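You operate a simulated robot arm through the tools that you are given. There is no shell and no other tool.

The job below is to be done with a simulated robot arm. You get a single attempt, and the scene is never put back.

TASK
Put things in order on the top of the grey workbench. At the end: the red float is on the brown carton (marked "Drive belt"); the clear small bottle from the top of the grey workbench stands where the white green-band cartridge stood; the black battery from the top of the grey workbench stands on top of the small orange reel; the white green-band cartridge from the top of the grey workbench stands where the black battery stood; whatever was shut is shut again. Leave all else as you found it, and nothing knocked over. Set down upright: red float.
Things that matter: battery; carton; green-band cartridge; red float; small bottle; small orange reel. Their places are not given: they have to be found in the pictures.

Only the result counts: the job must be done as asked and must still hold three seconds after the hand-in. Knocking over, shifting, dropping, spilling or breaking anything else fails it.

THE ROBOT
A 6-joint arm with a two-finger parallel gripper, fixed in place. Base frame: the origin is at the foot of the arm, x ahead of it, y to its left, z up; the work surface is at about z = 2. Readings come in mm, degrees, newtons and seconds.
With the tool pointing down near the work surface it reaches from about 180 to 460 mm from the base axis. Its first joint turns from -70.0 to 70.0 degrees. Payload 1.9 kg.
The TCP is the grasp point between the finger pads, 23 mm short of the fingertips. In the tool frame z runs along the fingers and y along their closing line. The gripper opens to 94 mm. The fingers are 38 mm wide and 10 mm thick; the gripper's body (54 by 96 mm) begins 39 mm behind the TCP.
Orientation is that of the tool frame in the base frame, as a unit quaternion [w, x, y, z]. With the fingers straight down and closing along the base's y, the tool's x points along the base's -x, its y along +y and its z along -z.

THE INTERFACE
- The arm moves only by the tool play_rows. Its argument "rows" is a list of rows, each an object of numbers (a shift or turn left out is 0, a gripper value left out holds the last): "rx", "ry", "rz": the turn, a rotation vector about the base's x, y, z in degrees; "dx", "dy", "dz": the shift along the base's x, y, z in m; "jaw": the finger opening in m, from 0 to 0.094. In form: [{"rx": .., "ry": .., "rz": .., "dx": .., "dy": .., "dz": .., "jaw": ..}, ...]. A call has 1 to 20 rows; each row is the pose to reach, as a shift and turn from the pose commanded when the call began. Rows are played at 5 a second. More than 50 mm and 8.6 degrees between two rows, or a gripper value outside its range, and nothing of the call is played. A pose out of reach is approached as far as the arm can. The call stops where the force on the tool passes 40 N (or 10 N more than at its start, if that is more) or the arm is blocked; 0.2 s more then pass. Each finger travels about 108 mm/s and halts on what it meets, pressing with about 42 N; the grip force reading is that of the motor and also rises with nothing between the fingers. The clock runs only during rows and for 0.2 s after the last one: add rows that repeat a pose to give the fingers time. The reply holds the time, the measured pose of the TCP, the force on the tool along the base axes, the opening and the grip force, in the units named above and with some noise, with the torque about the TCP (base axes, N m) and any sound that the robot's microphone picked up.
- Cameras (640 x 400 px; columns grow to the right, rows downward): "scene" is fixed at [58.4, 315.2, 423.9]; the picture's right is [-0.76, -0.65, 0.00], its down [-0.36, 0.42, -0.83] and it looks along [0.54, -0.63, -0.56] (base axes); focal length 214 px, centre (320, 200). "wrist" rides on the gripper at [86, 16, -75] in the tool frame; the picture's right is [-0.18, 0.98, 0.00], its down [-0.58, -0.11, -0.81] and it looks along [-0.79, -0.15, 0.59] (tool axes); focal length 243 px, centre (320, 200).
- get_image(camera): a new picture of that camera. No time passes.
- measure_at(camera, pixels): for up to 12 pixels [column, row] of the newest picture of that camera ("zoom" is the newest enlarged one), the place [x, y, z] in the base frame of the surface seen there, good to about 2 mm. No time passes.
- zoom(camera, box): a new picture of the part [left, top, right, bottom] of that camera's present view, enlarged. No time passes.
- close_job(): hands the job in; it is judged then, once.

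Open the gripper and draw the arm clear of the work before you hand the job in, unless the task says otherwise.

The tools are called after "Call:" as name(argument=value, ...) on one line, values as JSON. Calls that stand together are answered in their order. play_rows: Moves the arm, as the interface text tells. Its arguments: {"type":"object","properties":{"rows":{"type":"array","items":{"type":"object","properties":{"rx":{"type":"number"},"ry":{"type":"number"},"rz":{"type":"number"},"dx":{"type":"number"},"dy":{"type":"number"},"dz":{"type":"number"},"jaw":{"type":"number"}}}}},"required":["rows"]} The other tools are called the same way: get_image (camera) takes a picture; measure_at (camera, pixels) gives the place of the surface under pixels of a picture; zoom (camera, box) takes an enlarged picture of a part of a camera's view; close_job () hands the job in.

At the start:

```text
t: 0.0
eef_pos: [242.5, 127.0, 389.9]
orientation: [0.0, 0.0, 1.0, 0.002]
wrist_force: [-0.1, -0.2, 0.3]
torque: [0.01, 0.01, -0.01]
finger_gap: 94.1
grip_force: 0.1
```

scene: 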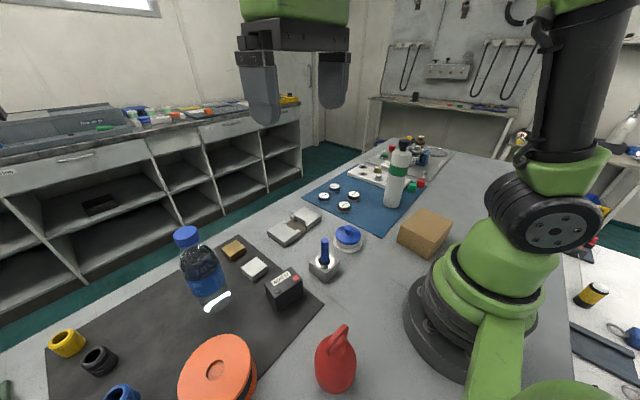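
wrist: 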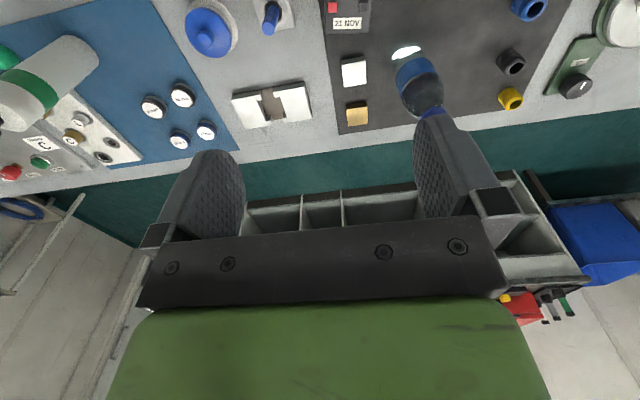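

I'll start by looking closer at the scene: the red float seems near (336,360), carton near (425,232), orange reel near (217,370), battery near (285,288), and the white/green cartridge near (397,180).

Call:
zoom(camera="scene", box=[160, 220, 400, 400])

Call:
zoom(camera="scene", box=[300, 120, 480, 260])

Call:
zoom(camera="wrist", box=[0, 0, 320, 200])

Call:
zoom(camera="wrist", box=[320, 0, 640, 200])

```text
2.22 times, centred on (280, 310) of scene
```

zoom: 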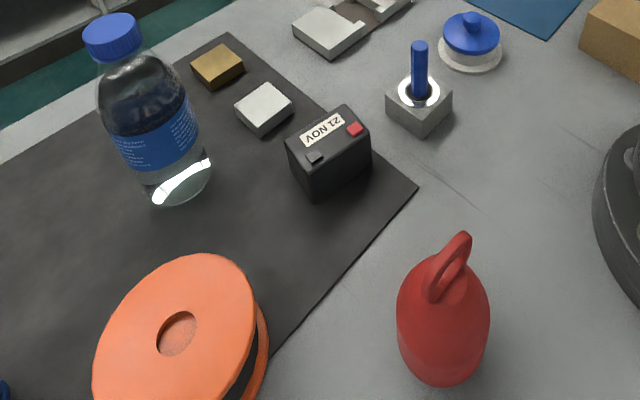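

```text
2.86 times, centred on (390, 190) of scene
```

zoom: 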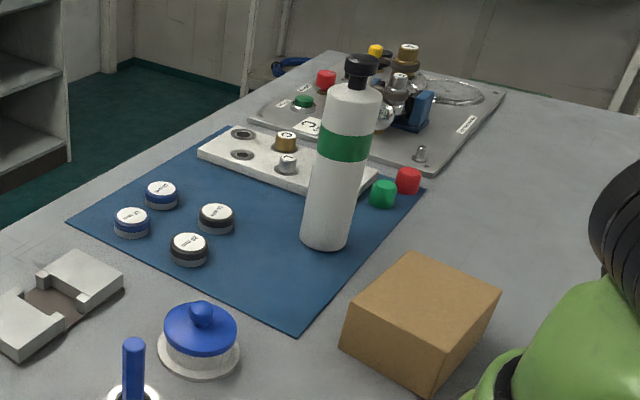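

```text
2.00 times, centred on (160, 100) of wrist
```

zoom: 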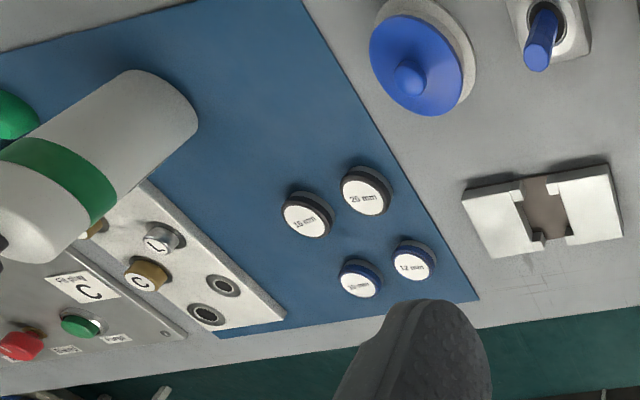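

```text
2.00 times, centred on (480, 100) of wrist
```

zoom: 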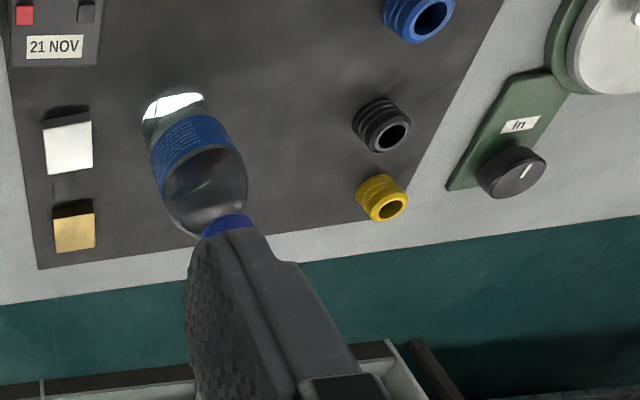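

Everything seems visible on the bench. I measure key points on the items in the scene picture: carton, float, reel, battery, bottle, cartridge.

Call:
get_image(camera="scene")

Call:
measure_at(camera="scene", pixels=[[425, 222], [400, 230], [427, 210], [453, 222], [433, 240], [336, 370], [341, 328], [217, 370], [185, 380], [235, 350], [215, 342], [280, 320]])

Call:
measure_at(camera="scene", pixels=[[283, 280], [268, 285], [293, 270], [300, 280], [280, 295], [186, 235], [205, 275], [208, 305], [400, 142], [394, 200], [397, 175], [395, 207]])

```text
taken
```

scene: 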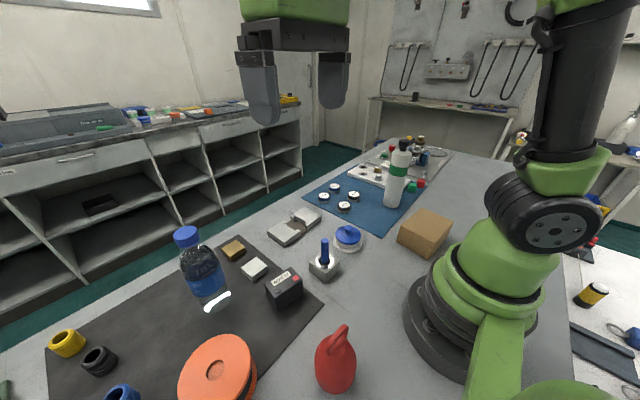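

```text
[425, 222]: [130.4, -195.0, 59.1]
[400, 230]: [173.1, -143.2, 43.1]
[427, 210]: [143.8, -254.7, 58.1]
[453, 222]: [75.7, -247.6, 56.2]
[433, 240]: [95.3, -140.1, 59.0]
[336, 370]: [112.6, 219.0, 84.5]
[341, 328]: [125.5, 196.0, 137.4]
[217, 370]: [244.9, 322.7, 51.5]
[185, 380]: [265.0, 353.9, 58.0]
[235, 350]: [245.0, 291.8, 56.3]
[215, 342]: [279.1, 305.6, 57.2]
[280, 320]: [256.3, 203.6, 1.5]
```

```text
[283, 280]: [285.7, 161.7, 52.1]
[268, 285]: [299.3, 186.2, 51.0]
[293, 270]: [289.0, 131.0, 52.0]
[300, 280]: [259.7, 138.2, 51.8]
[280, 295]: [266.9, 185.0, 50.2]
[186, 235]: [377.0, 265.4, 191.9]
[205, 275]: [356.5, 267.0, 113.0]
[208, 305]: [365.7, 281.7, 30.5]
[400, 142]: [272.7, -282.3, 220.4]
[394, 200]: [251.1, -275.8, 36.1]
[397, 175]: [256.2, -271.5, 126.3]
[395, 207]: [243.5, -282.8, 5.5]
```

Items have rough places: float ~(120,210), carton ~(120,-195), reel ~(260,320), battery ~(280,160), bottle ~(370,265), cartridge ~(262,-280). I turn the wrist camera toward -y at height to check the carton's mark and the cartridge area.

Call:
play_rows(rows=[{"rz": -8, "dy": -0.013}, {"rz": -16, "dy": -0.026}, {"rz": -24, "dy": -0.04}, {"rz": -32, "dy": -0.053}, {"rz": -40, "dy": -0.066}, {"rz": -48, "dy": -0.08}, {"rz": -56, "dy": -0.093}, {"rz": -64, "dy": -0.106}, {"rz": -72, "dy": -0.12}, {"rz": -80, "dy": -0.133}, {"rz": -88, "dy": -0.146}, {"rz": -90, "dy": -0.15}, {"rz": -90, "dy": -0.15}])

Call:
get_image(camera="wrist")

Call:
get_image(camera="scene")

```text
t: 2.8
eef_pos: [244.0, -23.7, 389.2]
orientation: [0.001, 0.708, 0.706, 0.001]
wrist_force: [-0.7, -0.1, -1.4]
torque: [-0.02, 0.02, 0.0]
finger_gap: 94.0
grip_force: 0.1
```

```text
taken
```

wrist: 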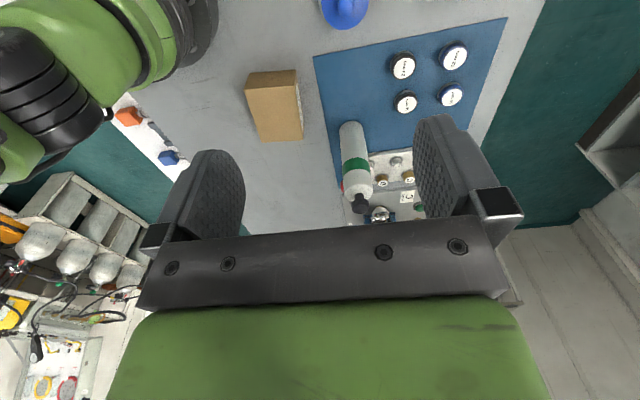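

```text
taken
```

scene: 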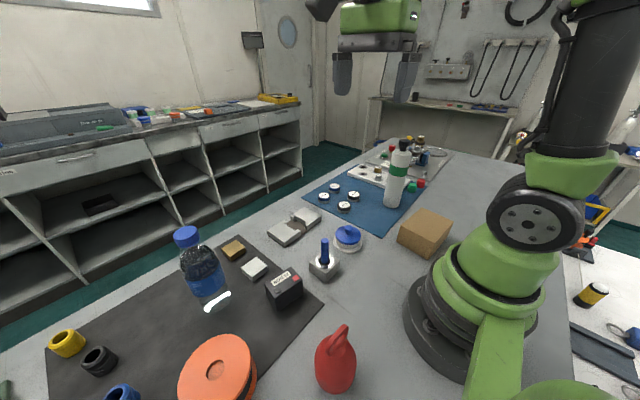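

The wrist view now shows the carton at (275,105) and the cartridge at (355,160). I zoom in and measure both.

Call:
zoom(camera="wrist", box=[220, 50, 380, 150])

Call:
measure_at(camera="wrist", pixels=[[247, 92], [294, 84], [260, 139], [300, 137], [297, 72], [275, 110], [349, 126], [343, 128], [361, 128], [359, 192], [358, 207], [352, 160]])

Call:
zoom(camera="wrist", box=[310, 100, 430, 240])

```text
4.00 times, centred on (300, 100) of wrist
```

zoom: 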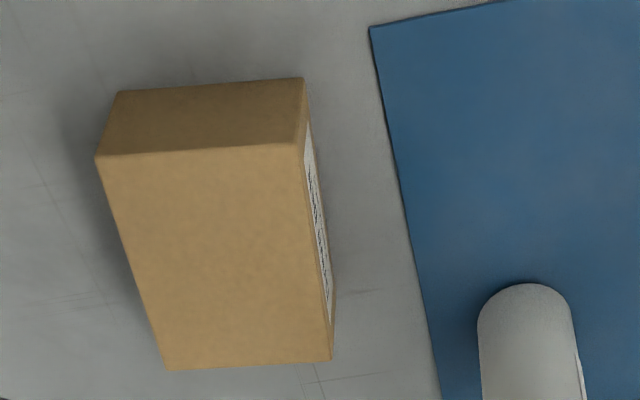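

```text
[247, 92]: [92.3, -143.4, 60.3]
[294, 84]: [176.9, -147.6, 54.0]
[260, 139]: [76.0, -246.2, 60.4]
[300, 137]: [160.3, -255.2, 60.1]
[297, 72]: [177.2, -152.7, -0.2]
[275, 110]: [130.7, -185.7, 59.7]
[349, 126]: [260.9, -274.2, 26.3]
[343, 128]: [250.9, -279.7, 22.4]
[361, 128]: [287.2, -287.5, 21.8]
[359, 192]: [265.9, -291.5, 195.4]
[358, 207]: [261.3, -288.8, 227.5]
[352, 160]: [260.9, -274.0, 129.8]
```

```text
2.86 times, centred on (370, 170) of wrist
```

zoom: 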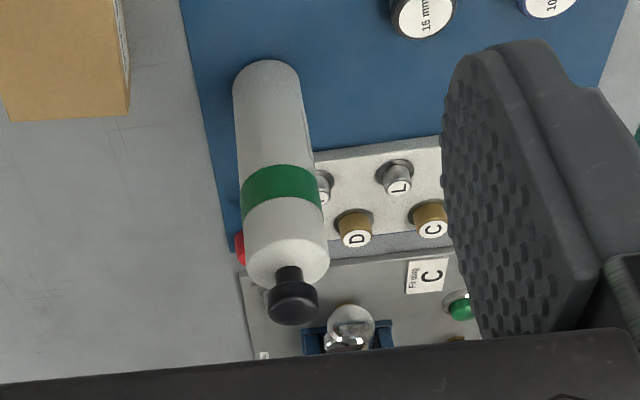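

The carton's top is at z≈60, corners about (92,-143),(176,-147),(160,-255),(76,-246); its label is on the +x side. Now I turn the camera to look toward +y to inspect float, reel, battery and bottle.

Call:
zoom(camera="wrist", box=[285, 70, 315, 150])

Call:
play_rows(rows=[{"rz": 8.5}, {"rz": 17}, {"rz": 25.5}, {"rz": 34}, {"rz": 42.5}, {"rz": 51}, {"rz": 59.5}, {"rz": 68}, {"rz": 76.5}, {"rz": 85}, {"rz": 93.5}, {"rz": 102}, {"rz": 110.5}, {"rz": 119}, {"rz": 127.5}, {"rz": 136}, {"rz": 144.5}, {"rz": 153}, {"rz": 161.5}, {"rz": 170}])

Call:
get_image(camera="wrist")

```text
5.00 times, centred on (300, 110) of wrist
```

zoom: 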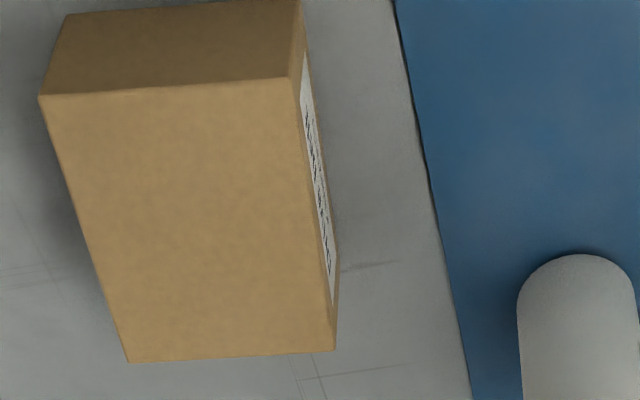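

```text
t: 7.0
eef_pos: [243.7, -23.2, 389.9]
orientation: [-0.001, -0.644, 0.765, 0.001]
wrist_force: [0.0, 0.0, 1.0]
torque: [0.02, 0.04, 0.01]
finger_gap: 94.1
grip_force: 0.1
```

```text
taken
```

wrist: 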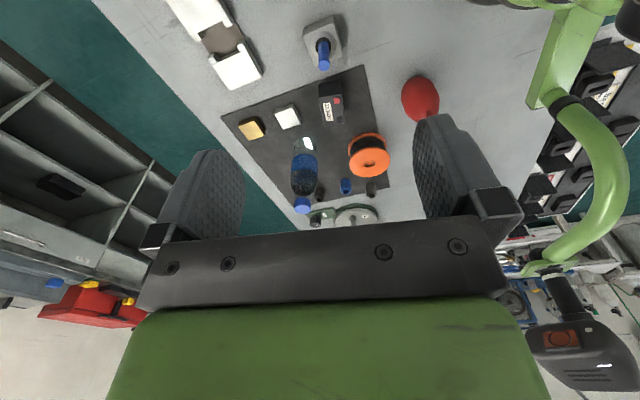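

The +y side is visible now: float at (420,98), reel at (370,155), battery at (331,103), bottle at (303,175). I zoom in and measure.

Call:
zoom(camera="wrist", box=[220, 60, 460, 220])

Call:
zoom(camera="wrist", box=[380, 60, 460, 130])

Call:
zoom(camera="wrist", box=[300, 70, 380, 130])

Call:
measure_at(camera="wrist", pixels=[[420, 98], [404, 98], [438, 98], [420, 78], [428, 118], [322, 98], [341, 96], [324, 123], [343, 122], [319, 86], [338, 83], [331, 110]])

Call:
measure_at(camera="wrist", pixels=[[352, 160], [389, 155], [370, 172], [370, 152], [372, 158], [366, 135], [301, 205], [300, 213], [303, 160], [303, 178], [295, 150], [312, 150]])

```text
2.50 times, centred on (340, 140) of wrist
```

zoom: 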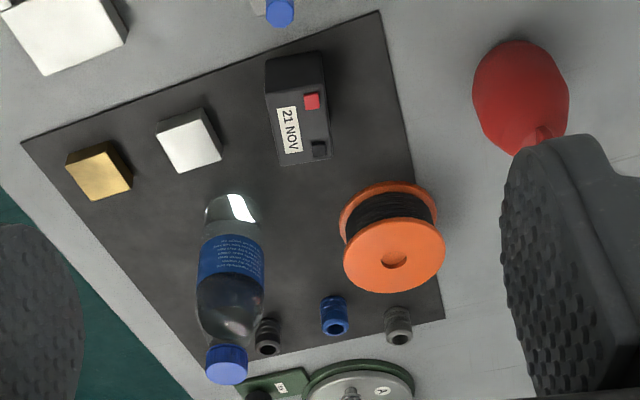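

```text
5.71 times, centred on (420, 95) of wrist
```

zoom: 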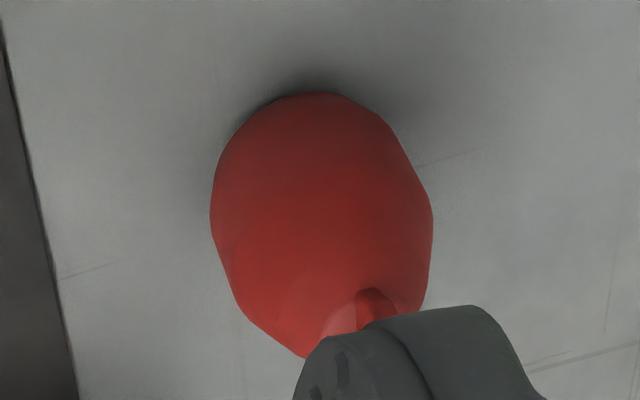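

```text
6.67 times, centred on (340, 100) of wrist
```

zoom: 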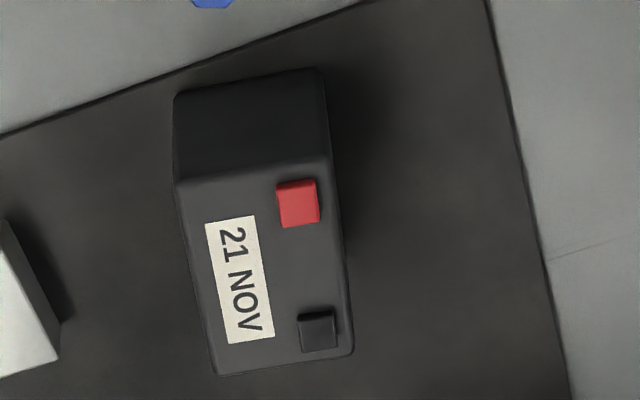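

```text
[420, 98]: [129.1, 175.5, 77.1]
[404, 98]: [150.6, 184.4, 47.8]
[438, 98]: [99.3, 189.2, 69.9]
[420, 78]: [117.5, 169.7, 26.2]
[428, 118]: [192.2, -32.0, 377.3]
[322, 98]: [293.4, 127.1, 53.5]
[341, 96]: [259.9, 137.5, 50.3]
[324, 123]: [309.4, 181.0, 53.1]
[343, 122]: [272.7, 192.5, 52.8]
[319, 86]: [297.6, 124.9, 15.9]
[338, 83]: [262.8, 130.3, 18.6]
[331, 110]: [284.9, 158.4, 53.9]
```

```text
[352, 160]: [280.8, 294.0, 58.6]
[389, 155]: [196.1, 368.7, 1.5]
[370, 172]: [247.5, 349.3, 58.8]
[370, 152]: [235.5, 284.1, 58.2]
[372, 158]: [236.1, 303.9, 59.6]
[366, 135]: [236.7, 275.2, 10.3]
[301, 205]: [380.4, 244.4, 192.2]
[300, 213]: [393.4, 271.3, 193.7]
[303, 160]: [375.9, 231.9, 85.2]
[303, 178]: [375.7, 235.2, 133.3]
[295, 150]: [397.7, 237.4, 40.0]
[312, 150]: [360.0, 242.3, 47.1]
```

Battery top is around (284,160,53), reel top z≈58. I turn a little more to see the whole float clear of the finger.

Call:
play_rows(rows=[{"rz": 7.5, "dx": -0.005}, {"rz": 15, "dx": -0.01}, {"rz": 22.5, "dx": -0.015}, {"rz": 30, "dx": -0.02}, {"rz": 30, "dx": -0.02}])

Call:
get_image(camera="wrist")

```text
t: 8.2
eef_pos: [222.1, -23.7, 390.2]
orientation: [0.002, 0.82, -0.573, -0.001]
wrist_force: [0.9, 0.1, -0.6]
torque: [-0.01, 0.0, 0.01]
finger_gap: 94.1
grip_force: 0.0
```

```text
taken
```

wrist: 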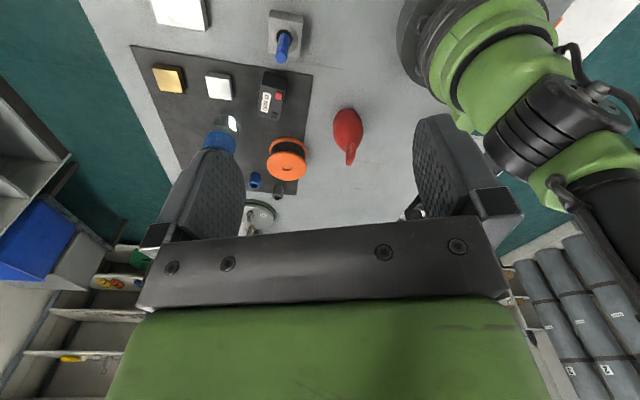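

The float at (348,133) is fully visible now. I zoom and measure it, plus the reel.

Call:
zoom(camera="wrist", box=[260, 90, 380, 190])

Call:
zoom(camera="wrist", box=[320, 100, 376, 170])

Call:
measure_at(camera="wrist", pixels=[[348, 112], [348, 120], [348, 130], [348, 140], [350, 150], [350, 156], [350, 162], [335, 128], [361, 128], [352, 146], [346, 158], [354, 158]])

Call:
measure_at(camera="wrist", pixels=[[286, 166], [270, 160], [304, 158], [286, 153], [287, 177], [286, 148], [275, 172], [298, 171], [278, 155], [296, 153]])

```text
4.00 times, centred on (320, 140) of wrist
```

zoom: 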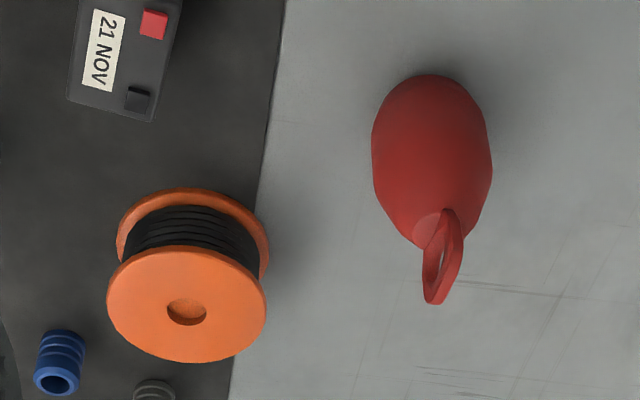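

```text
5.71 times, centred on (348, 135) of wrist
```

zoom: 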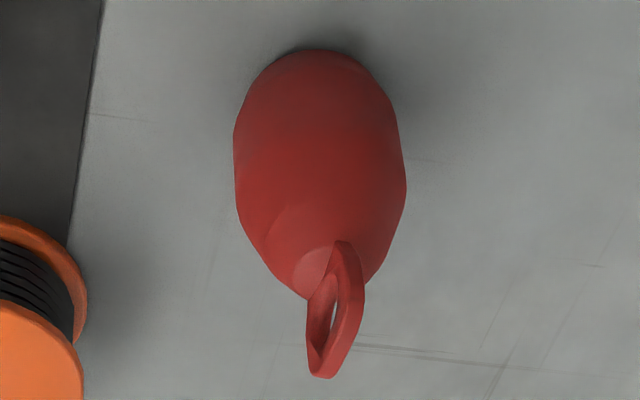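

```text
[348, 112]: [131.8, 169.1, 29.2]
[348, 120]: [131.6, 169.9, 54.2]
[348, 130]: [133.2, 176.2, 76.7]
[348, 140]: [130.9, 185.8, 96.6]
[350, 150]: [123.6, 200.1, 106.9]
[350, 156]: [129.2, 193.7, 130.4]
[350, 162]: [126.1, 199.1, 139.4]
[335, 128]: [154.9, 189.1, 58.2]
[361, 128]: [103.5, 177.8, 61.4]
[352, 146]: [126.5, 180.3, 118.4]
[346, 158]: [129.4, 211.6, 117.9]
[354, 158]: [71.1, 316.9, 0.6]
```

```text
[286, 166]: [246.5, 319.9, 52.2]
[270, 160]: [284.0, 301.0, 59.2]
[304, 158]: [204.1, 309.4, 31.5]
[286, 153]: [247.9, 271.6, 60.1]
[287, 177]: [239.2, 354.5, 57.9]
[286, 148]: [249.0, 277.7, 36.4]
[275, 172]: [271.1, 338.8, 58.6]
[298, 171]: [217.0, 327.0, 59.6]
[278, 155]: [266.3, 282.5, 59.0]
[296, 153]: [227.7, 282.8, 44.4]
```

Float is centred around (127,196): ring plane runs about along y with ring top z≈140, body radius ≈27. I plan to grip the ring across its thickness (closing along x). I move above it at z≈300 with yaw ≈85 and a partly closed gripper, then check.

Call:
play_rows(rows=[{"dx": 0.007, "dy": 0.031, "rz": -3.1}, {"dx": 0.0035, "dy": 0.063, "rz": -6.2}, {"dx": -0.004, "dy": 0.094, "rz": -9.3}, {"dx": -0.016, "dy": 0.124, "rz": -12.4}, {"dx": -0.032, "dy": 0.152, "rz": -15.5}, {"dx": -0.052, "dy": 0.177, "rz": -18.6}, {"dx": -0.075, "dy": 0.199, "rz": -21.8}, {"dx": -0.096, "dy": 0.219, "rz": -25}, {"dx": -0.096, "dy": 0.219, "dz": -0.03, "rz": -25}, {"dx": -0.096, "dy": 0.219, "dz": -0.06, "rz": -25, "jaw": 0.06}, {"dx": -0.096, "dy": 0.219, "dz": -0.09, "rz": -25, "jaw": 0.06}, {"dx": -0.096, "dy": 0.219, "dz": -0.09, "rz": -25, "jaw": 0.06}])

Call:
get_image(camera="wrist")

Call:
get_image(camera="scene")

```text
t: 10.8
eef_pos: [127.1, 195.0, 297.2]
orientation: [-0.002, -0.676, 0.737, 0.001]
wrist_force: [-0.7, 0.0, -0.3]
torque: [0.0, -0.02, 0.02]
finger_gap: 60.1
grip_force: 0.1
```

```text
taken
```

wrist: 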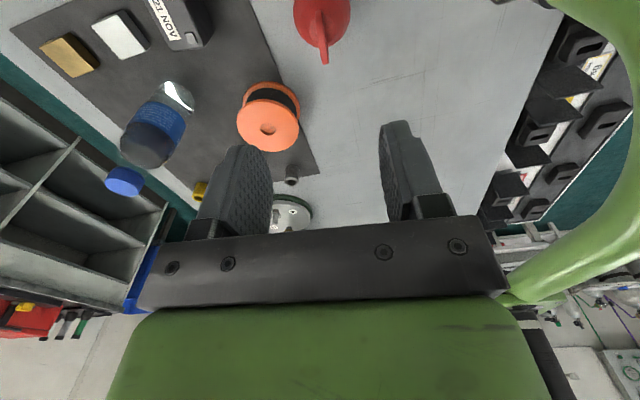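

```text
taken
```

scene: 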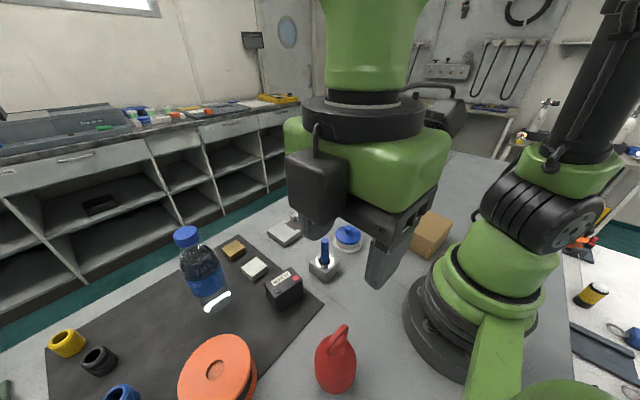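

The gripper is above the float. I zoom to see the ring orientation and measure ring points again.

Call:
zoom(camera="wrist", box=[280, 0, 360, 70])

Call:
measure_at(camera="wrist", pixels=[[319, 10], [316, 14], [318, 22], [322, 35], [323, 45], [325, 58], [326, 62], [323, 60], [305, 30], [340, 30], [327, 50], [320, 15]])

Call:
zoom(camera="scene", box=[296, 310, 376, 400])

Call:
measure_at(camera="scene", pixels=[[341, 326], [346, 326], [334, 336], [332, 346], [333, 352], [340, 350], [347, 335], [345, 345], [337, 331], [350, 352], [320, 352], [336, 390]])

```text
5.71 times, centred on (320, 35) of wrist
```

zoom: 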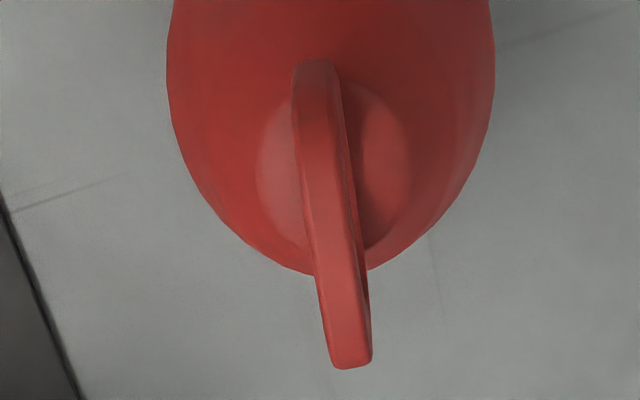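

```text
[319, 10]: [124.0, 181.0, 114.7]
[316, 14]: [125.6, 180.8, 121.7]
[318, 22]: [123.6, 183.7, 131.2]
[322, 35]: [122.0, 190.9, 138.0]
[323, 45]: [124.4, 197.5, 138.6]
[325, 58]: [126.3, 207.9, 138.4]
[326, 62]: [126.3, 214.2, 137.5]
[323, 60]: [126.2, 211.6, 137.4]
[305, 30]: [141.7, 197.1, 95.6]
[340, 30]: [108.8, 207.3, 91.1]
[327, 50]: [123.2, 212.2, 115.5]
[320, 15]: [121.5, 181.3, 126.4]
```

```text
4.44 times, centred on (336, 355) of scene
```

zoom: 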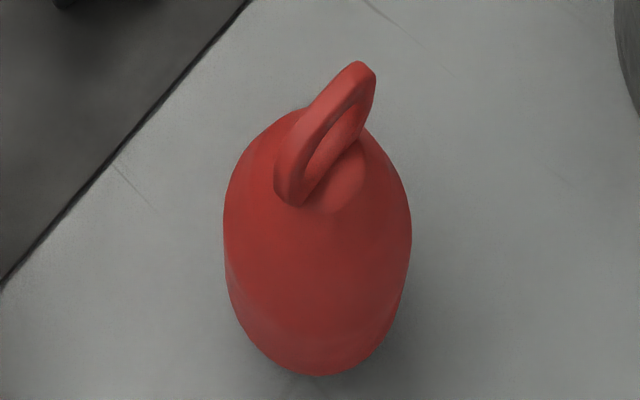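

```text
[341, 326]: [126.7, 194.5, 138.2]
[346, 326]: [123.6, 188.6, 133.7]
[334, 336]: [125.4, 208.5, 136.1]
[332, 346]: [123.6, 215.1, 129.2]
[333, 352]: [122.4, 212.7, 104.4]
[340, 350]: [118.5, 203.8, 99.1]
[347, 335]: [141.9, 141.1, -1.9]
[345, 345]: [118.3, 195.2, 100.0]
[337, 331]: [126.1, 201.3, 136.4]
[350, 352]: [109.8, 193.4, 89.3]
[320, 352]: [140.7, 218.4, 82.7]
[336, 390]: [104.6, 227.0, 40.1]
```

The ring centre is about (124,197), 8 mm thick, z 100–140. I shift slightly, then descend so the TCP is near z≈131 with fingertips just above the float's shoulder.

Call:
play_rows(rows=[{"dx": -0.003, "dy": 0.002, "dz": -0.03, "rz": 1}, {"dx": -0.003, "dy": 0.002, "dz": -0.06, "rz": 1}, {"dx": -0.003, "dy": 0.002, "dz": -0.09, "rz": 1}, {"dx": -0.003, "dy": 0.002, "dz": -0.12, "rz": 1}, {"dx": -0.003, "dy": 0.002, "dz": -0.14, "rz": 1}, {"dx": -0.003, "dy": 0.002, "dz": -0.155, "rz": 1}, {"dx": -0.003, "dy": 0.002, "dz": -0.165, "rz": 1}, {"dx": -0.003, "dy": 0.002, "dz": -0.165, "rz": 1}])

Call:
get_image(camera="wrist")

Call:
get_image(camera="scene")

```text
t: 12.6
eef_pos: [123.1, 197.5, 135.3]
orientation: [-0.002, -0.682, 0.731, 0.001]
wrist_force: [-1.4, -0.5, -0.2]
torque: [-0.01, -0.01, 0.01]
finger_gap: 59.9
grip_force: 0.0
```

```text
taken
```

wrist: 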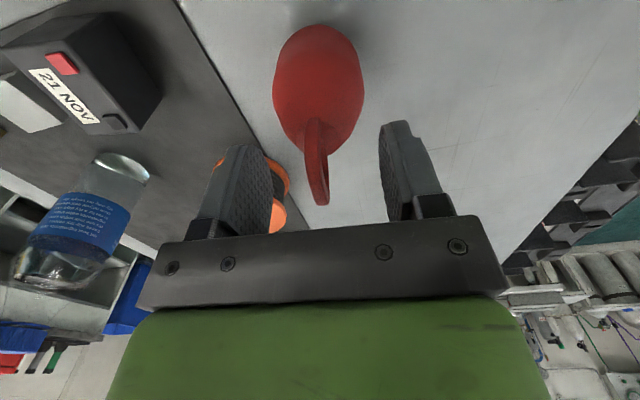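

```text
taken
```

scene: 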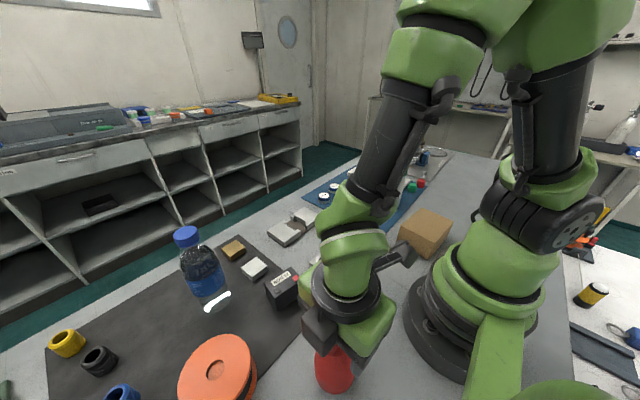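

Ring sits between the fingers with the gap centred. I lower 4 mm more and close on the ring.

Call:
play_rows(rows=[{"dz": -0.004}, {"dz": -0.004}, {"dz": -0.004, "jaw": 0.03}, {"dz": -0.004, "jaw": 0.015}, {"dz": -0.004, "jaw": 0.0}, {"dz": -0.004, "jaw": 0.0}, {"dz": -0.004, "jaw": 0.0}, {"dz": -0.004, "jaw": 0.0}])

Call:
get_image(camera="wrist")

```text
t: 14.4
eef_pos: [123.8, 197.5, 131.8]
orientation: [-0.001, -0.682, 0.731, 0.001]
wrist_force: [0.4, -0.5, -0.1]
torque: [0.04, 0.02, 0.02]
finger_gap: 6.2
grip_force: 42.3
```

```text
taken
```

wrist: 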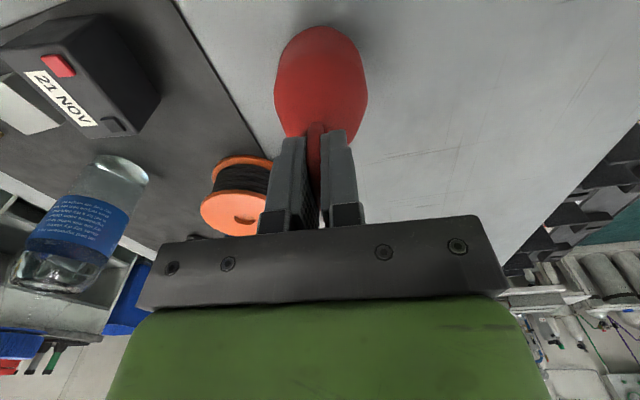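

Ring gripped (gap 6.2 mm, 42 N). I lift gently and check.

Call:
play_rows(rows=[{"dz": 0.005}, {"dz": 0.015}, {"dz": 0.03}, {"dz": 0.05}, {"dz": 0.05}])

Call:
get_image(camera="wrist")

Call:
get_image(camera="scene")

```text
t: 15.6
eef_pos: [126.6, 199.0, 180.5]
orientation: [-0.002, -0.682, 0.732, 0.002]
wrist_force: [0.5, 0.0, -0.5]
torque: [0.02, 0.01, -0.03]
finger_gap: 6.4
grip_force: 42.6
```

```text
taken
```

wrist: 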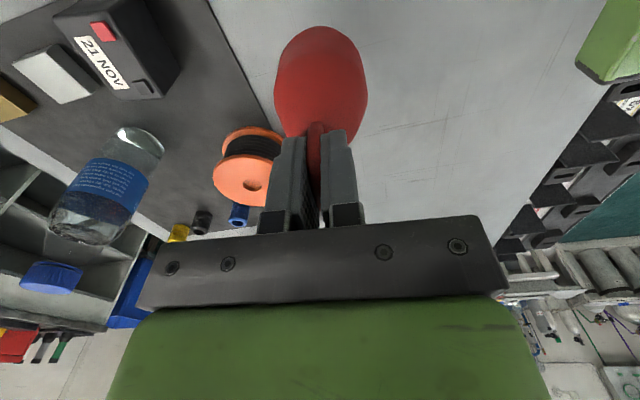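

```text
taken
```

scene: 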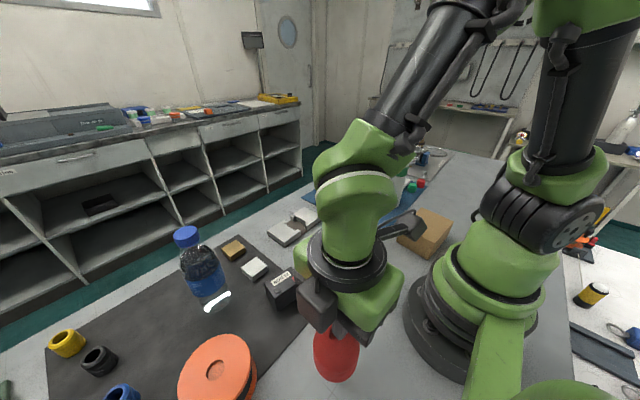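

The float is held firmly. I lift higher and swing in an arc at radius ≈234 mm over to above the carton at (126,-198).

Call:
play_rows(rows=[{"dz": 0.03}, {"dz": 0.06}, {"dz": 0.09}, {"dz": 0.12}, {"dz": 0.15}, {"dx": 0.026, "dy": -0.0174, "dz": 0.15, "rz": -7.687}, {"dx": 0.0487, "dy": -0.0391, "dz": 0.15, "rz": -15.374}, {"dx": 0.0683, "dy": -0.0636, "dz": 0.15, "rz": -23.061}, {"dx": 0.0844, "dy": -0.0905, "dz": 0.15, "rz": -30.748}, {"dx": 0.0967, "dy": -0.1194, "dz": 0.15, "rz": -38.435}, {"dx": 0.1051, "dy": -0.1496, "dz": 0.15, "rz": -46.122}, {"dx": 0.1094, "dy": -0.1807, "dz": 0.15, "rz": -53.809}, {"dx": 0.1095, "dy": -0.2121, "dz": 0.15, "rz": -61.496}, {"dx": 0.1054, "dy": -0.2432, "dz": 0.15, "rz": -69.183}, {"dx": 0.0972, "dy": -0.2734, "dz": 0.15, "rz": -76.87}, {"dx": 0.085, "dy": -0.3023, "dz": 0.15, "rz": -84.557}, {"dx": 0.069, "dy": -0.3293, "dz": 0.15, "rz": -92.244}, {"dx": 0.0496, "dy": -0.3539, "dz": 0.15, "rz": -99.931}, {"dx": 0.027, "dy": -0.3758, "dz": 0.15, "rz": -107.618}, {"dx": 0.002, "dy": -0.395, "dz": 0.15, "rz": -115.3}])

Call:
get_image(camera="wrist")

Call:
get_image(camera="scene")

```text
t: 19.8
eef_pos: [126.6, -197.6, 330.8]
orientation: [0.0, 0.253, 0.967, 0.002]
wrist_force: [0.2, -0.8, -0.3]
torque: [-0.01, 0.02, -0.02]
finger_gap: 0.1
grip_force: 42.0
```

```text
taken
```

wrist: 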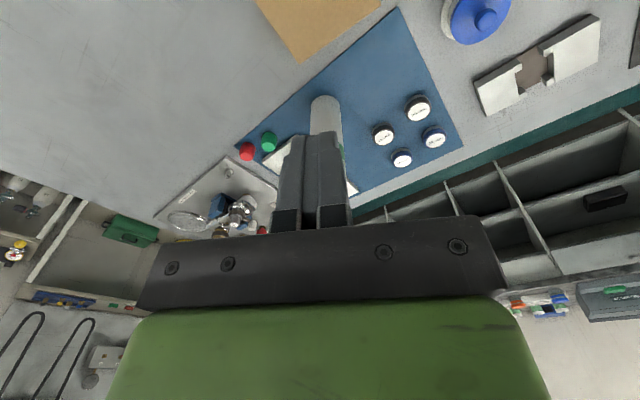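

```text
taken
```

scene: 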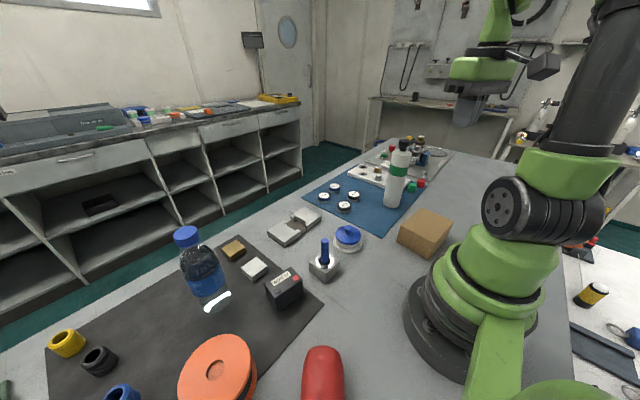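

The gap reads 0.1 mm: the float slipped out and now lies at scene (323,378), apparently on its side near where it started. I take a closer look before acting.

Call:
zoom(camera="scene", box=[260, 300, 400, 400])

Call:
measure_at(camera="scene", pixels=[[323, 348], [323, 355], [323, 365], [323, 375], [323, 385], [323, 395], [306, 385], [341, 385], [310, 355], [337, 355]])

```text
4.00 times, centred on (330, 350) of scene
```

zoom: 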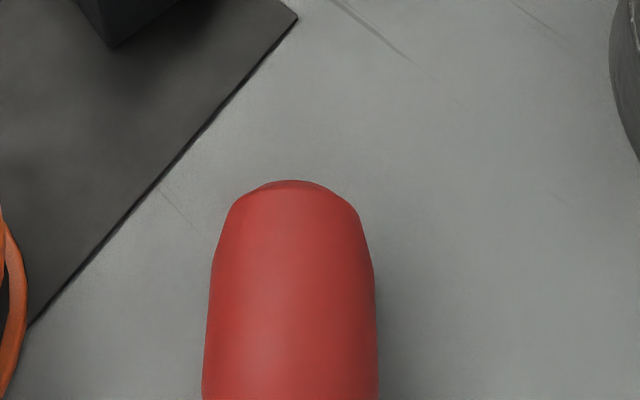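

```text
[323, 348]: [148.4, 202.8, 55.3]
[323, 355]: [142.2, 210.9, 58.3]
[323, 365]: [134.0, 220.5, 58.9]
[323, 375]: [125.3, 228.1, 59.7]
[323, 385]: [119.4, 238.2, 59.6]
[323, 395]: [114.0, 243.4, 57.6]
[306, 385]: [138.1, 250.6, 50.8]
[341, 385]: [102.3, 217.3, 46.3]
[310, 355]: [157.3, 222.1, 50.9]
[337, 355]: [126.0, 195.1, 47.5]
```

The float lies on its side, axis heading about 130° with its base end near (152,198) and top ridge z≈59. To upright it I'd grip it across the body, then place it with the tool tilted near horizontal; I first test in free air above the carton whether that tilt is reachable.

Call:
play_rows(rows=[{"rz": 7.8}, {"rz": 15.6}, {"rz": 23.4}, {"rz": 31.2}, {"rz": 39}, {"rz": 46.8}, {"rz": 54.6}, {"rz": 62.3}, {"rz": 62.3}])

Call:
get_image(camera="scene")

```text
t: 21.8
eef_pos: [125.9, -196.9, 331.3]
orientation: [-0.001, -0.286, 0.958, 0.002]
wrist_force: [-0.1, 0.3, 0.6]
torque: [-0.03, 0.02, 0.0]
finger_gap: 0.2
grip_force: 42.2
```

```text
taken
```

scene: 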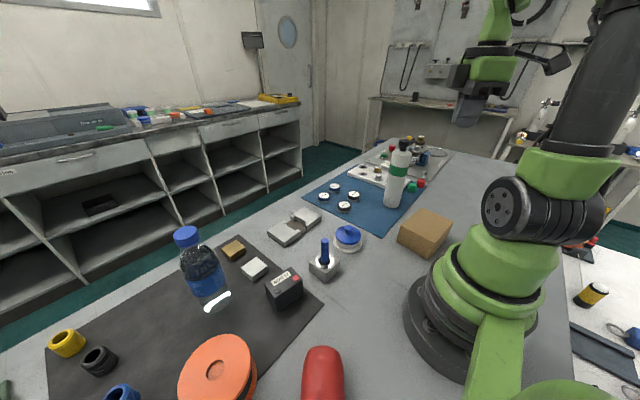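

Yaw 33° works. Now I tilt the tool toward heading -147° in steps (free air at z 331) to test reach.

Call:
play_rows(rows=[{"rx": -4.36, "ry": 6.71}, {"rx": -8.72, "ry": 13.42}, {"rx": -13.08, "ry": 20.13}, {"rx": -17.44, "ry": 26.84}, {"rx": -21.8, "ry": 33.55}, {"rx": -26.16, "ry": 40.26}, {"rx": -30.52, "ry": 46.97}, {"rx": -34.88, "ry": 53.68}, {"rx": -39.24, "ry": 60.39}, {"rx": -43.6, "ry": 67.1}, {"rx": -43.6, "ry": 67.1}])

Call:
get_image(camera="scene")

Call:
get_image(camera="wrist")

```text
t: 24.2
eef_pos: [127.3, -196.7, 331.2]
orientation: [-0.618, -0.216, 0.734, -0.182]
wrist_force: [0.4, -0.3, -0.5]
torque: [-0.01, -0.03, 0.01]
finger_gap: 0.1
grip_force: 42.0
```

```text
taken
```

scene: 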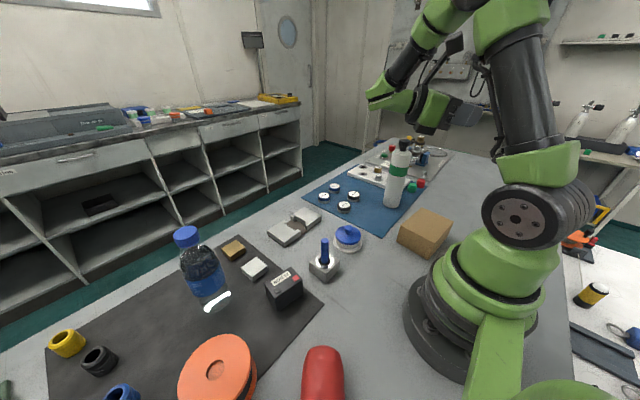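

```text
taken
```

wrist: 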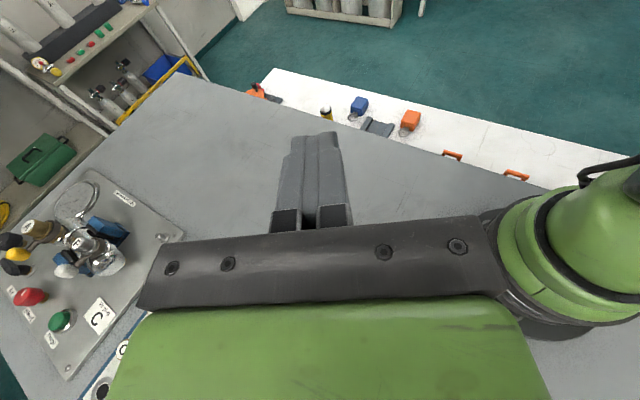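

The 80° tilt is reachable up high. Before testing lower, I measure the obstacles near the carton (pot lid, lever, pucks) in the scene view.

Call:
measure_at(camera="scene", pixels=[[348, 229], [348, 246], [325, 243], [324, 268], [344, 206], [354, 194], [324, 195], [335, 186], [306, 212], [290, 228], [412, 187], [421, 183]])

Call:
measure_at(camera="scene", pixels=[[361, 237], [335, 237], [338, 268], [311, 266], [326, 278], [305, 193], [370, 236], [420, 180], [375, 152], [380, 175], [233, 249], [255, 267]])

```text
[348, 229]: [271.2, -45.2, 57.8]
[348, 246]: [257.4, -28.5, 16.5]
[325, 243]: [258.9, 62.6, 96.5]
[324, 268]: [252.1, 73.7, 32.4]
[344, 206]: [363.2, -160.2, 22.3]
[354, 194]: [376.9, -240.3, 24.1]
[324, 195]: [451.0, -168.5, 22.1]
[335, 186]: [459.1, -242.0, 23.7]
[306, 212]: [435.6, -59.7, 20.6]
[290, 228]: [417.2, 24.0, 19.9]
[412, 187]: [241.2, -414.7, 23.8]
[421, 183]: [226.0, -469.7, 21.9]
```

```text
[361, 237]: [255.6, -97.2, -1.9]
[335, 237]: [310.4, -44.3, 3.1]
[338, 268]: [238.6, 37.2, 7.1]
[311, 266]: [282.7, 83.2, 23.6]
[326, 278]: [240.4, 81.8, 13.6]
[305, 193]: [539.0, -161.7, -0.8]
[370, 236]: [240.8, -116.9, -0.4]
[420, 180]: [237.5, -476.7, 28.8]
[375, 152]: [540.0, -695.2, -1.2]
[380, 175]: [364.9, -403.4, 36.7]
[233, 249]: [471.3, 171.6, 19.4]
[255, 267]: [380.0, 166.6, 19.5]
```

Pot lid top is 58 mm at (268,-45), lever top 97 mm at (258,65), others low. I test descending in this tilted pose to z≈131 over the carton (carton top 60).

Call:
play_rows(rows=[{"dz": -0.04}, {"dz": -0.08}, {"dz": -0.12}, {"dz": -0.15}, {"dz": -0.18}, {"dz": -0.2}, {"dz": -0.2}])

Call:
get_image(camera="scene")

```text
t: 25.8
eef_pos: [126.0, -199.5, 126.8]
orientation: [-0.617, -0.216, 0.734, -0.181]
wrist_force: [-0.3, -0.1, 0.2]
torque: [0.01, -0.02, 0.02]
finger_gap: 0.0
grip_force: 41.6
```

```text
taken
```

scene: 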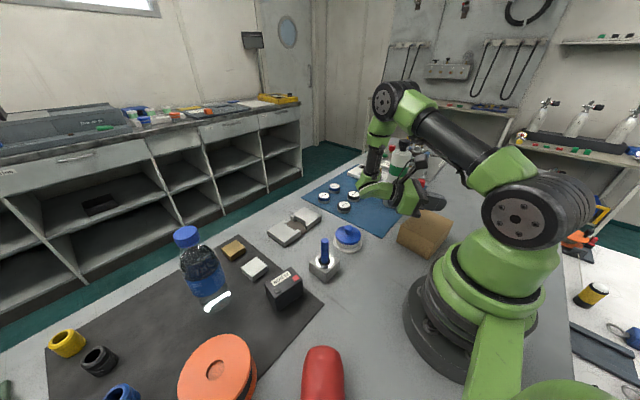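

Reached. I zoom to check clearances between the arm, cartridge and pot in this pose.

Call:
zoom(camera="scene", box=[320, 70, 480, 270])

Call:
get_image(camera="wrist")

```text
2.00 times, centred on (400, 170) of scene
```

zoom: 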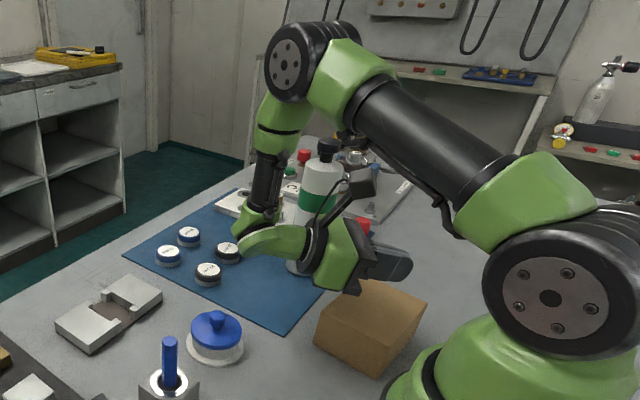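

```text
taken
```

wrist: 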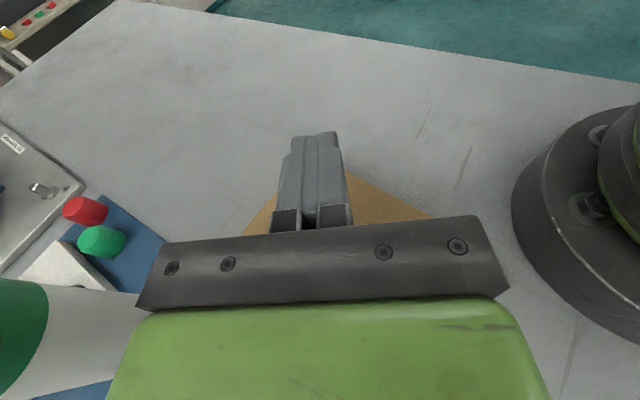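

The tilted place pose is feasible and clear. I back out: raise, untilt to straight down, and open the gripper, ready to return to the float.

Call:
play_rows(rows=[{"dz": 0.03}, {"dz": 0.07}, {"dz": 0.11}, {"dz": 0.15}, {"dz": 0.19}, {"dz": 0.23}, {"dz": 0.23, "rx": 4.36, "ry": -6.71}, {"dz": 0.23, "rx": 8.72, "ry": -13.42}, {"dz": 0.23, "rx": 13.08, "ry": -20.13}, {"dz": 0.23, "rx": 17.44, "ry": -26.84}, {"dz": 0.23, "rx": 21.8, "ry": -33.55}, {"dz": 0.23, "rx": 26.16, "ry": -40.26}, {"dz": 0.23, "rx": 30.52, "ry": -46.97}, {"dz": 0.23, "rx": 34.88, "ry": -53.68}, {"dz": 0.23, "rx": 39.24, "ry": -60.39}, {"dz": 0.23, "rx": 43.6, "ry": -67.1, "jaw": 0.09}, {"dz": 0.23, "rx": 43.6, "ry": -67.1, "jaw": 0.09}])

```text
t: 29.4
eef_pos: [125.7, -197.1, 360.5]
orientation: [0.0, -0.284, 0.959, 0.001]
wrist_force: [1.4, 0.4, 0.3]
torque: [0.04, 0.01, 0.0]
finger_gap: 89.8
grip_force: 0.2
```

Back upright at z≈360 with gripper open. I swing to above the fallen float at (128,229), turning the yaw to -50° so the fingers will close across its body.

Call:
play_rows(rows=[{"dx": 0.0274, "dy": 0.0176, "rz": -5.53}, {"dx": 0.0521, "dy": 0.0392, "rz": -11.07}, {"dx": 0.0737, "dy": 0.0641, "rz": -16.6}, {"dx": 0.0918, "dy": 0.092, "rz": -22.1}, {"dx": 0.106, "dy": 0.1223, "rz": -27.7}, {"dx": 0.1159, "dy": 0.1546, "rz": -33.2}, {"dx": 0.1214, "dy": 0.1881, "rz": -38.7}, {"dx": 0.1222, "dy": 0.2223, "rz": -44.3}, {"dx": 0.1183, "dy": 0.2566, "rz": -49.8}, {"dx": 0.1096, "dy": 0.2902, "rz": -55.3}, {"dx": 0.0963, "dy": 0.3225, "rz": -60.9}, {"dx": 0.0786, "dy": 0.3529, "rz": -66.4}, {"dx": 0.0566, "dy": 0.3808, "rz": -71.9}, {"dx": 0.0309, "dy": 0.4056, "rz": -77.5}, {"dx": 0.0018, "dy": 0.4267, "rz": -83}, {"dx": 0.0018, "dy": 0.4267, "rz": -83}])

Call:
get_image(camera="wrist")

Call:
get_image(camera="scene")

```text
t: 32.6
eef_pos: [136.6, 224.3, 361.0]
orientation: [0.01, 0.417, 0.909, -0.001]
wrist_force: [1.1, -6.2, -2.0]
torque: [0.36, -0.02, 0.34]
finger_gap: 90.2
grip_force: 0.1
stopped in row 16: the force on the tool passed its limit at 110 N (the readings are from after the stop); the commanded pose is now the measured one
```

```text
taken
```

wrist: 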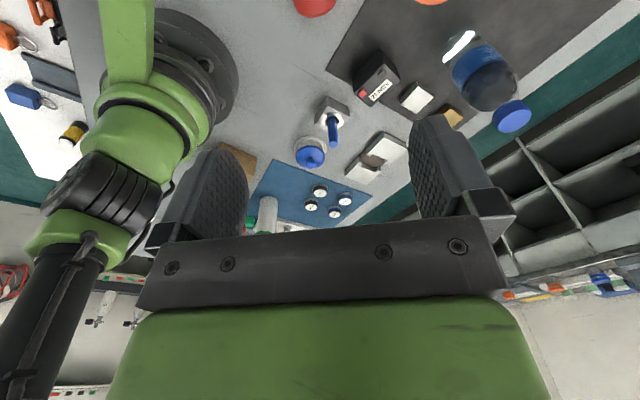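

```text
taken
```

scene: 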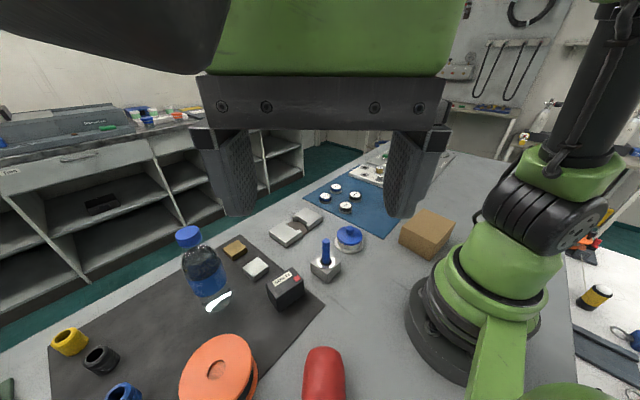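

The stop (110 N) came from the wrist camera bracket bumping near the scene camera at (58,315,424). I back off immediately along the path I came.

Call:
play_rows(rows=[{"dx": 0.01, "dy": -0.008, "rz": 3}, {"dx": 0.022, "dy": -0.018, "rz": 6}, {"dx": 0.046, "dy": -0.042, "rz": 11}, {"dx": 0.07, "dy": -0.07, "rz": 17}, {"dx": 0.07, "dy": -0.07, "rz": 17}])

Call:
get_image(camera="scene")

Call:
measure_at(camera="scene", pixels=[[425, 222], [453, 222], [283, 280], [186, 235], [217, 342], [348, 229], [324, 268], [344, 206], [324, 195], [290, 228], [233, 249], [255, 267]])

```text
t: 33.8
eef_pos: [206.1, 154.6, 359.6]
orientation: [0.01, 0.279, 0.96, 0.002]
wrist_force: [-0.2, 0.1, 0.5]
torque: [0.01, 0.01, -0.03]
finger_gap: 89.8
grip_force: 0.1
```

```text
taken
```

scene: 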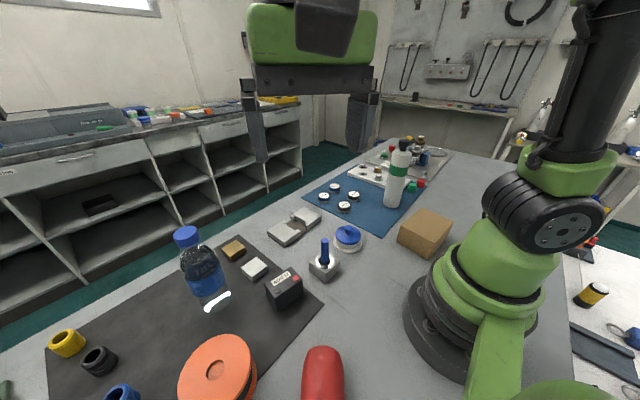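

```text
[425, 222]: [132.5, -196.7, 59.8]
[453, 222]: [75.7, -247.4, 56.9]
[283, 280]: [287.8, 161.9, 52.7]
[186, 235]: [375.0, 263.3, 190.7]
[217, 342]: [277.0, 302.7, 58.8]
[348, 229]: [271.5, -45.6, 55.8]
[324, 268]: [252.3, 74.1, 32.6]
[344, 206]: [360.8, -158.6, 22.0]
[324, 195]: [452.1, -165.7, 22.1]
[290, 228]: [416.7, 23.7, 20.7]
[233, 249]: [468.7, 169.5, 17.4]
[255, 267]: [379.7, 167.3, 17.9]
```

The scene camera is springy and came back to exactly the same view, so nothing shifted. I'll avoid that side: rotate the yaw to the opposite direction (camera bracket away), correcting the ~1° tilt left from the stop, and look at the boom and float from here.

Call:
play_rows(rows=[{"ry": 1.17, "dy": -0.01, "rz": 8}, {"ry": 1.17, "dy": -0.02, "rz": 16}, {"ry": 1.17, "dy": -0.03, "rz": 24}, {"ry": 1.17, "dy": -0.04, "rz": 32}, {"ry": 1.17, "dy": -0.05, "rz": 40}, {"ry": 1.17, "dy": -0.06, "rz": 48}, {"ry": 1.17, "dy": -0.07, "rz": 56}, {"ry": 1.17, "dy": -0.08, "rz": 64}, {"ry": 1.17, "dy": -0.08, "rz": 72}, {"ry": 1.17, "dy": -0.08, "rz": 80}, {"ry": 1.17, "dy": -0.08, "rz": 88}, {"ry": 1.17, "dy": -0.08, "rz": 96}, {"ry": 1.17, "dy": -0.08, "rz": 104}, {"ry": 1.17, "dy": -0.08, "rz": 112}, {"ry": 1.17, "dy": -0.08, "rz": 120}, {"ry": 1.17, "dy": -0.08, "rz": 128}, {"ry": 1.17, "dy": -0.08, "rz": 136}, {"ry": 1.17, "dy": -0.08, "rz": 136}])

Call:
get_image(camera="wrist")

```text
t: 37.6
eef_pos: [206.6, 73.1, 360.1]
orientation: [0.005, 0.786, -0.618, -0.008]
wrist_force: [-0.3, -0.4, 0.3]
torque: [0.01, 0.03, 0.01]
finger_gap: 90.1
grip_force: 0.1
```

```text
taken
```

wrist: 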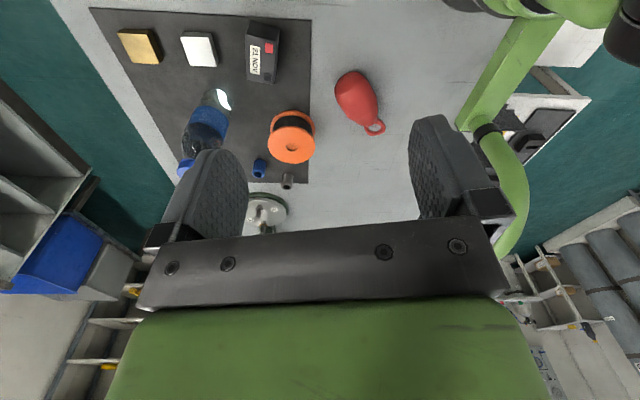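

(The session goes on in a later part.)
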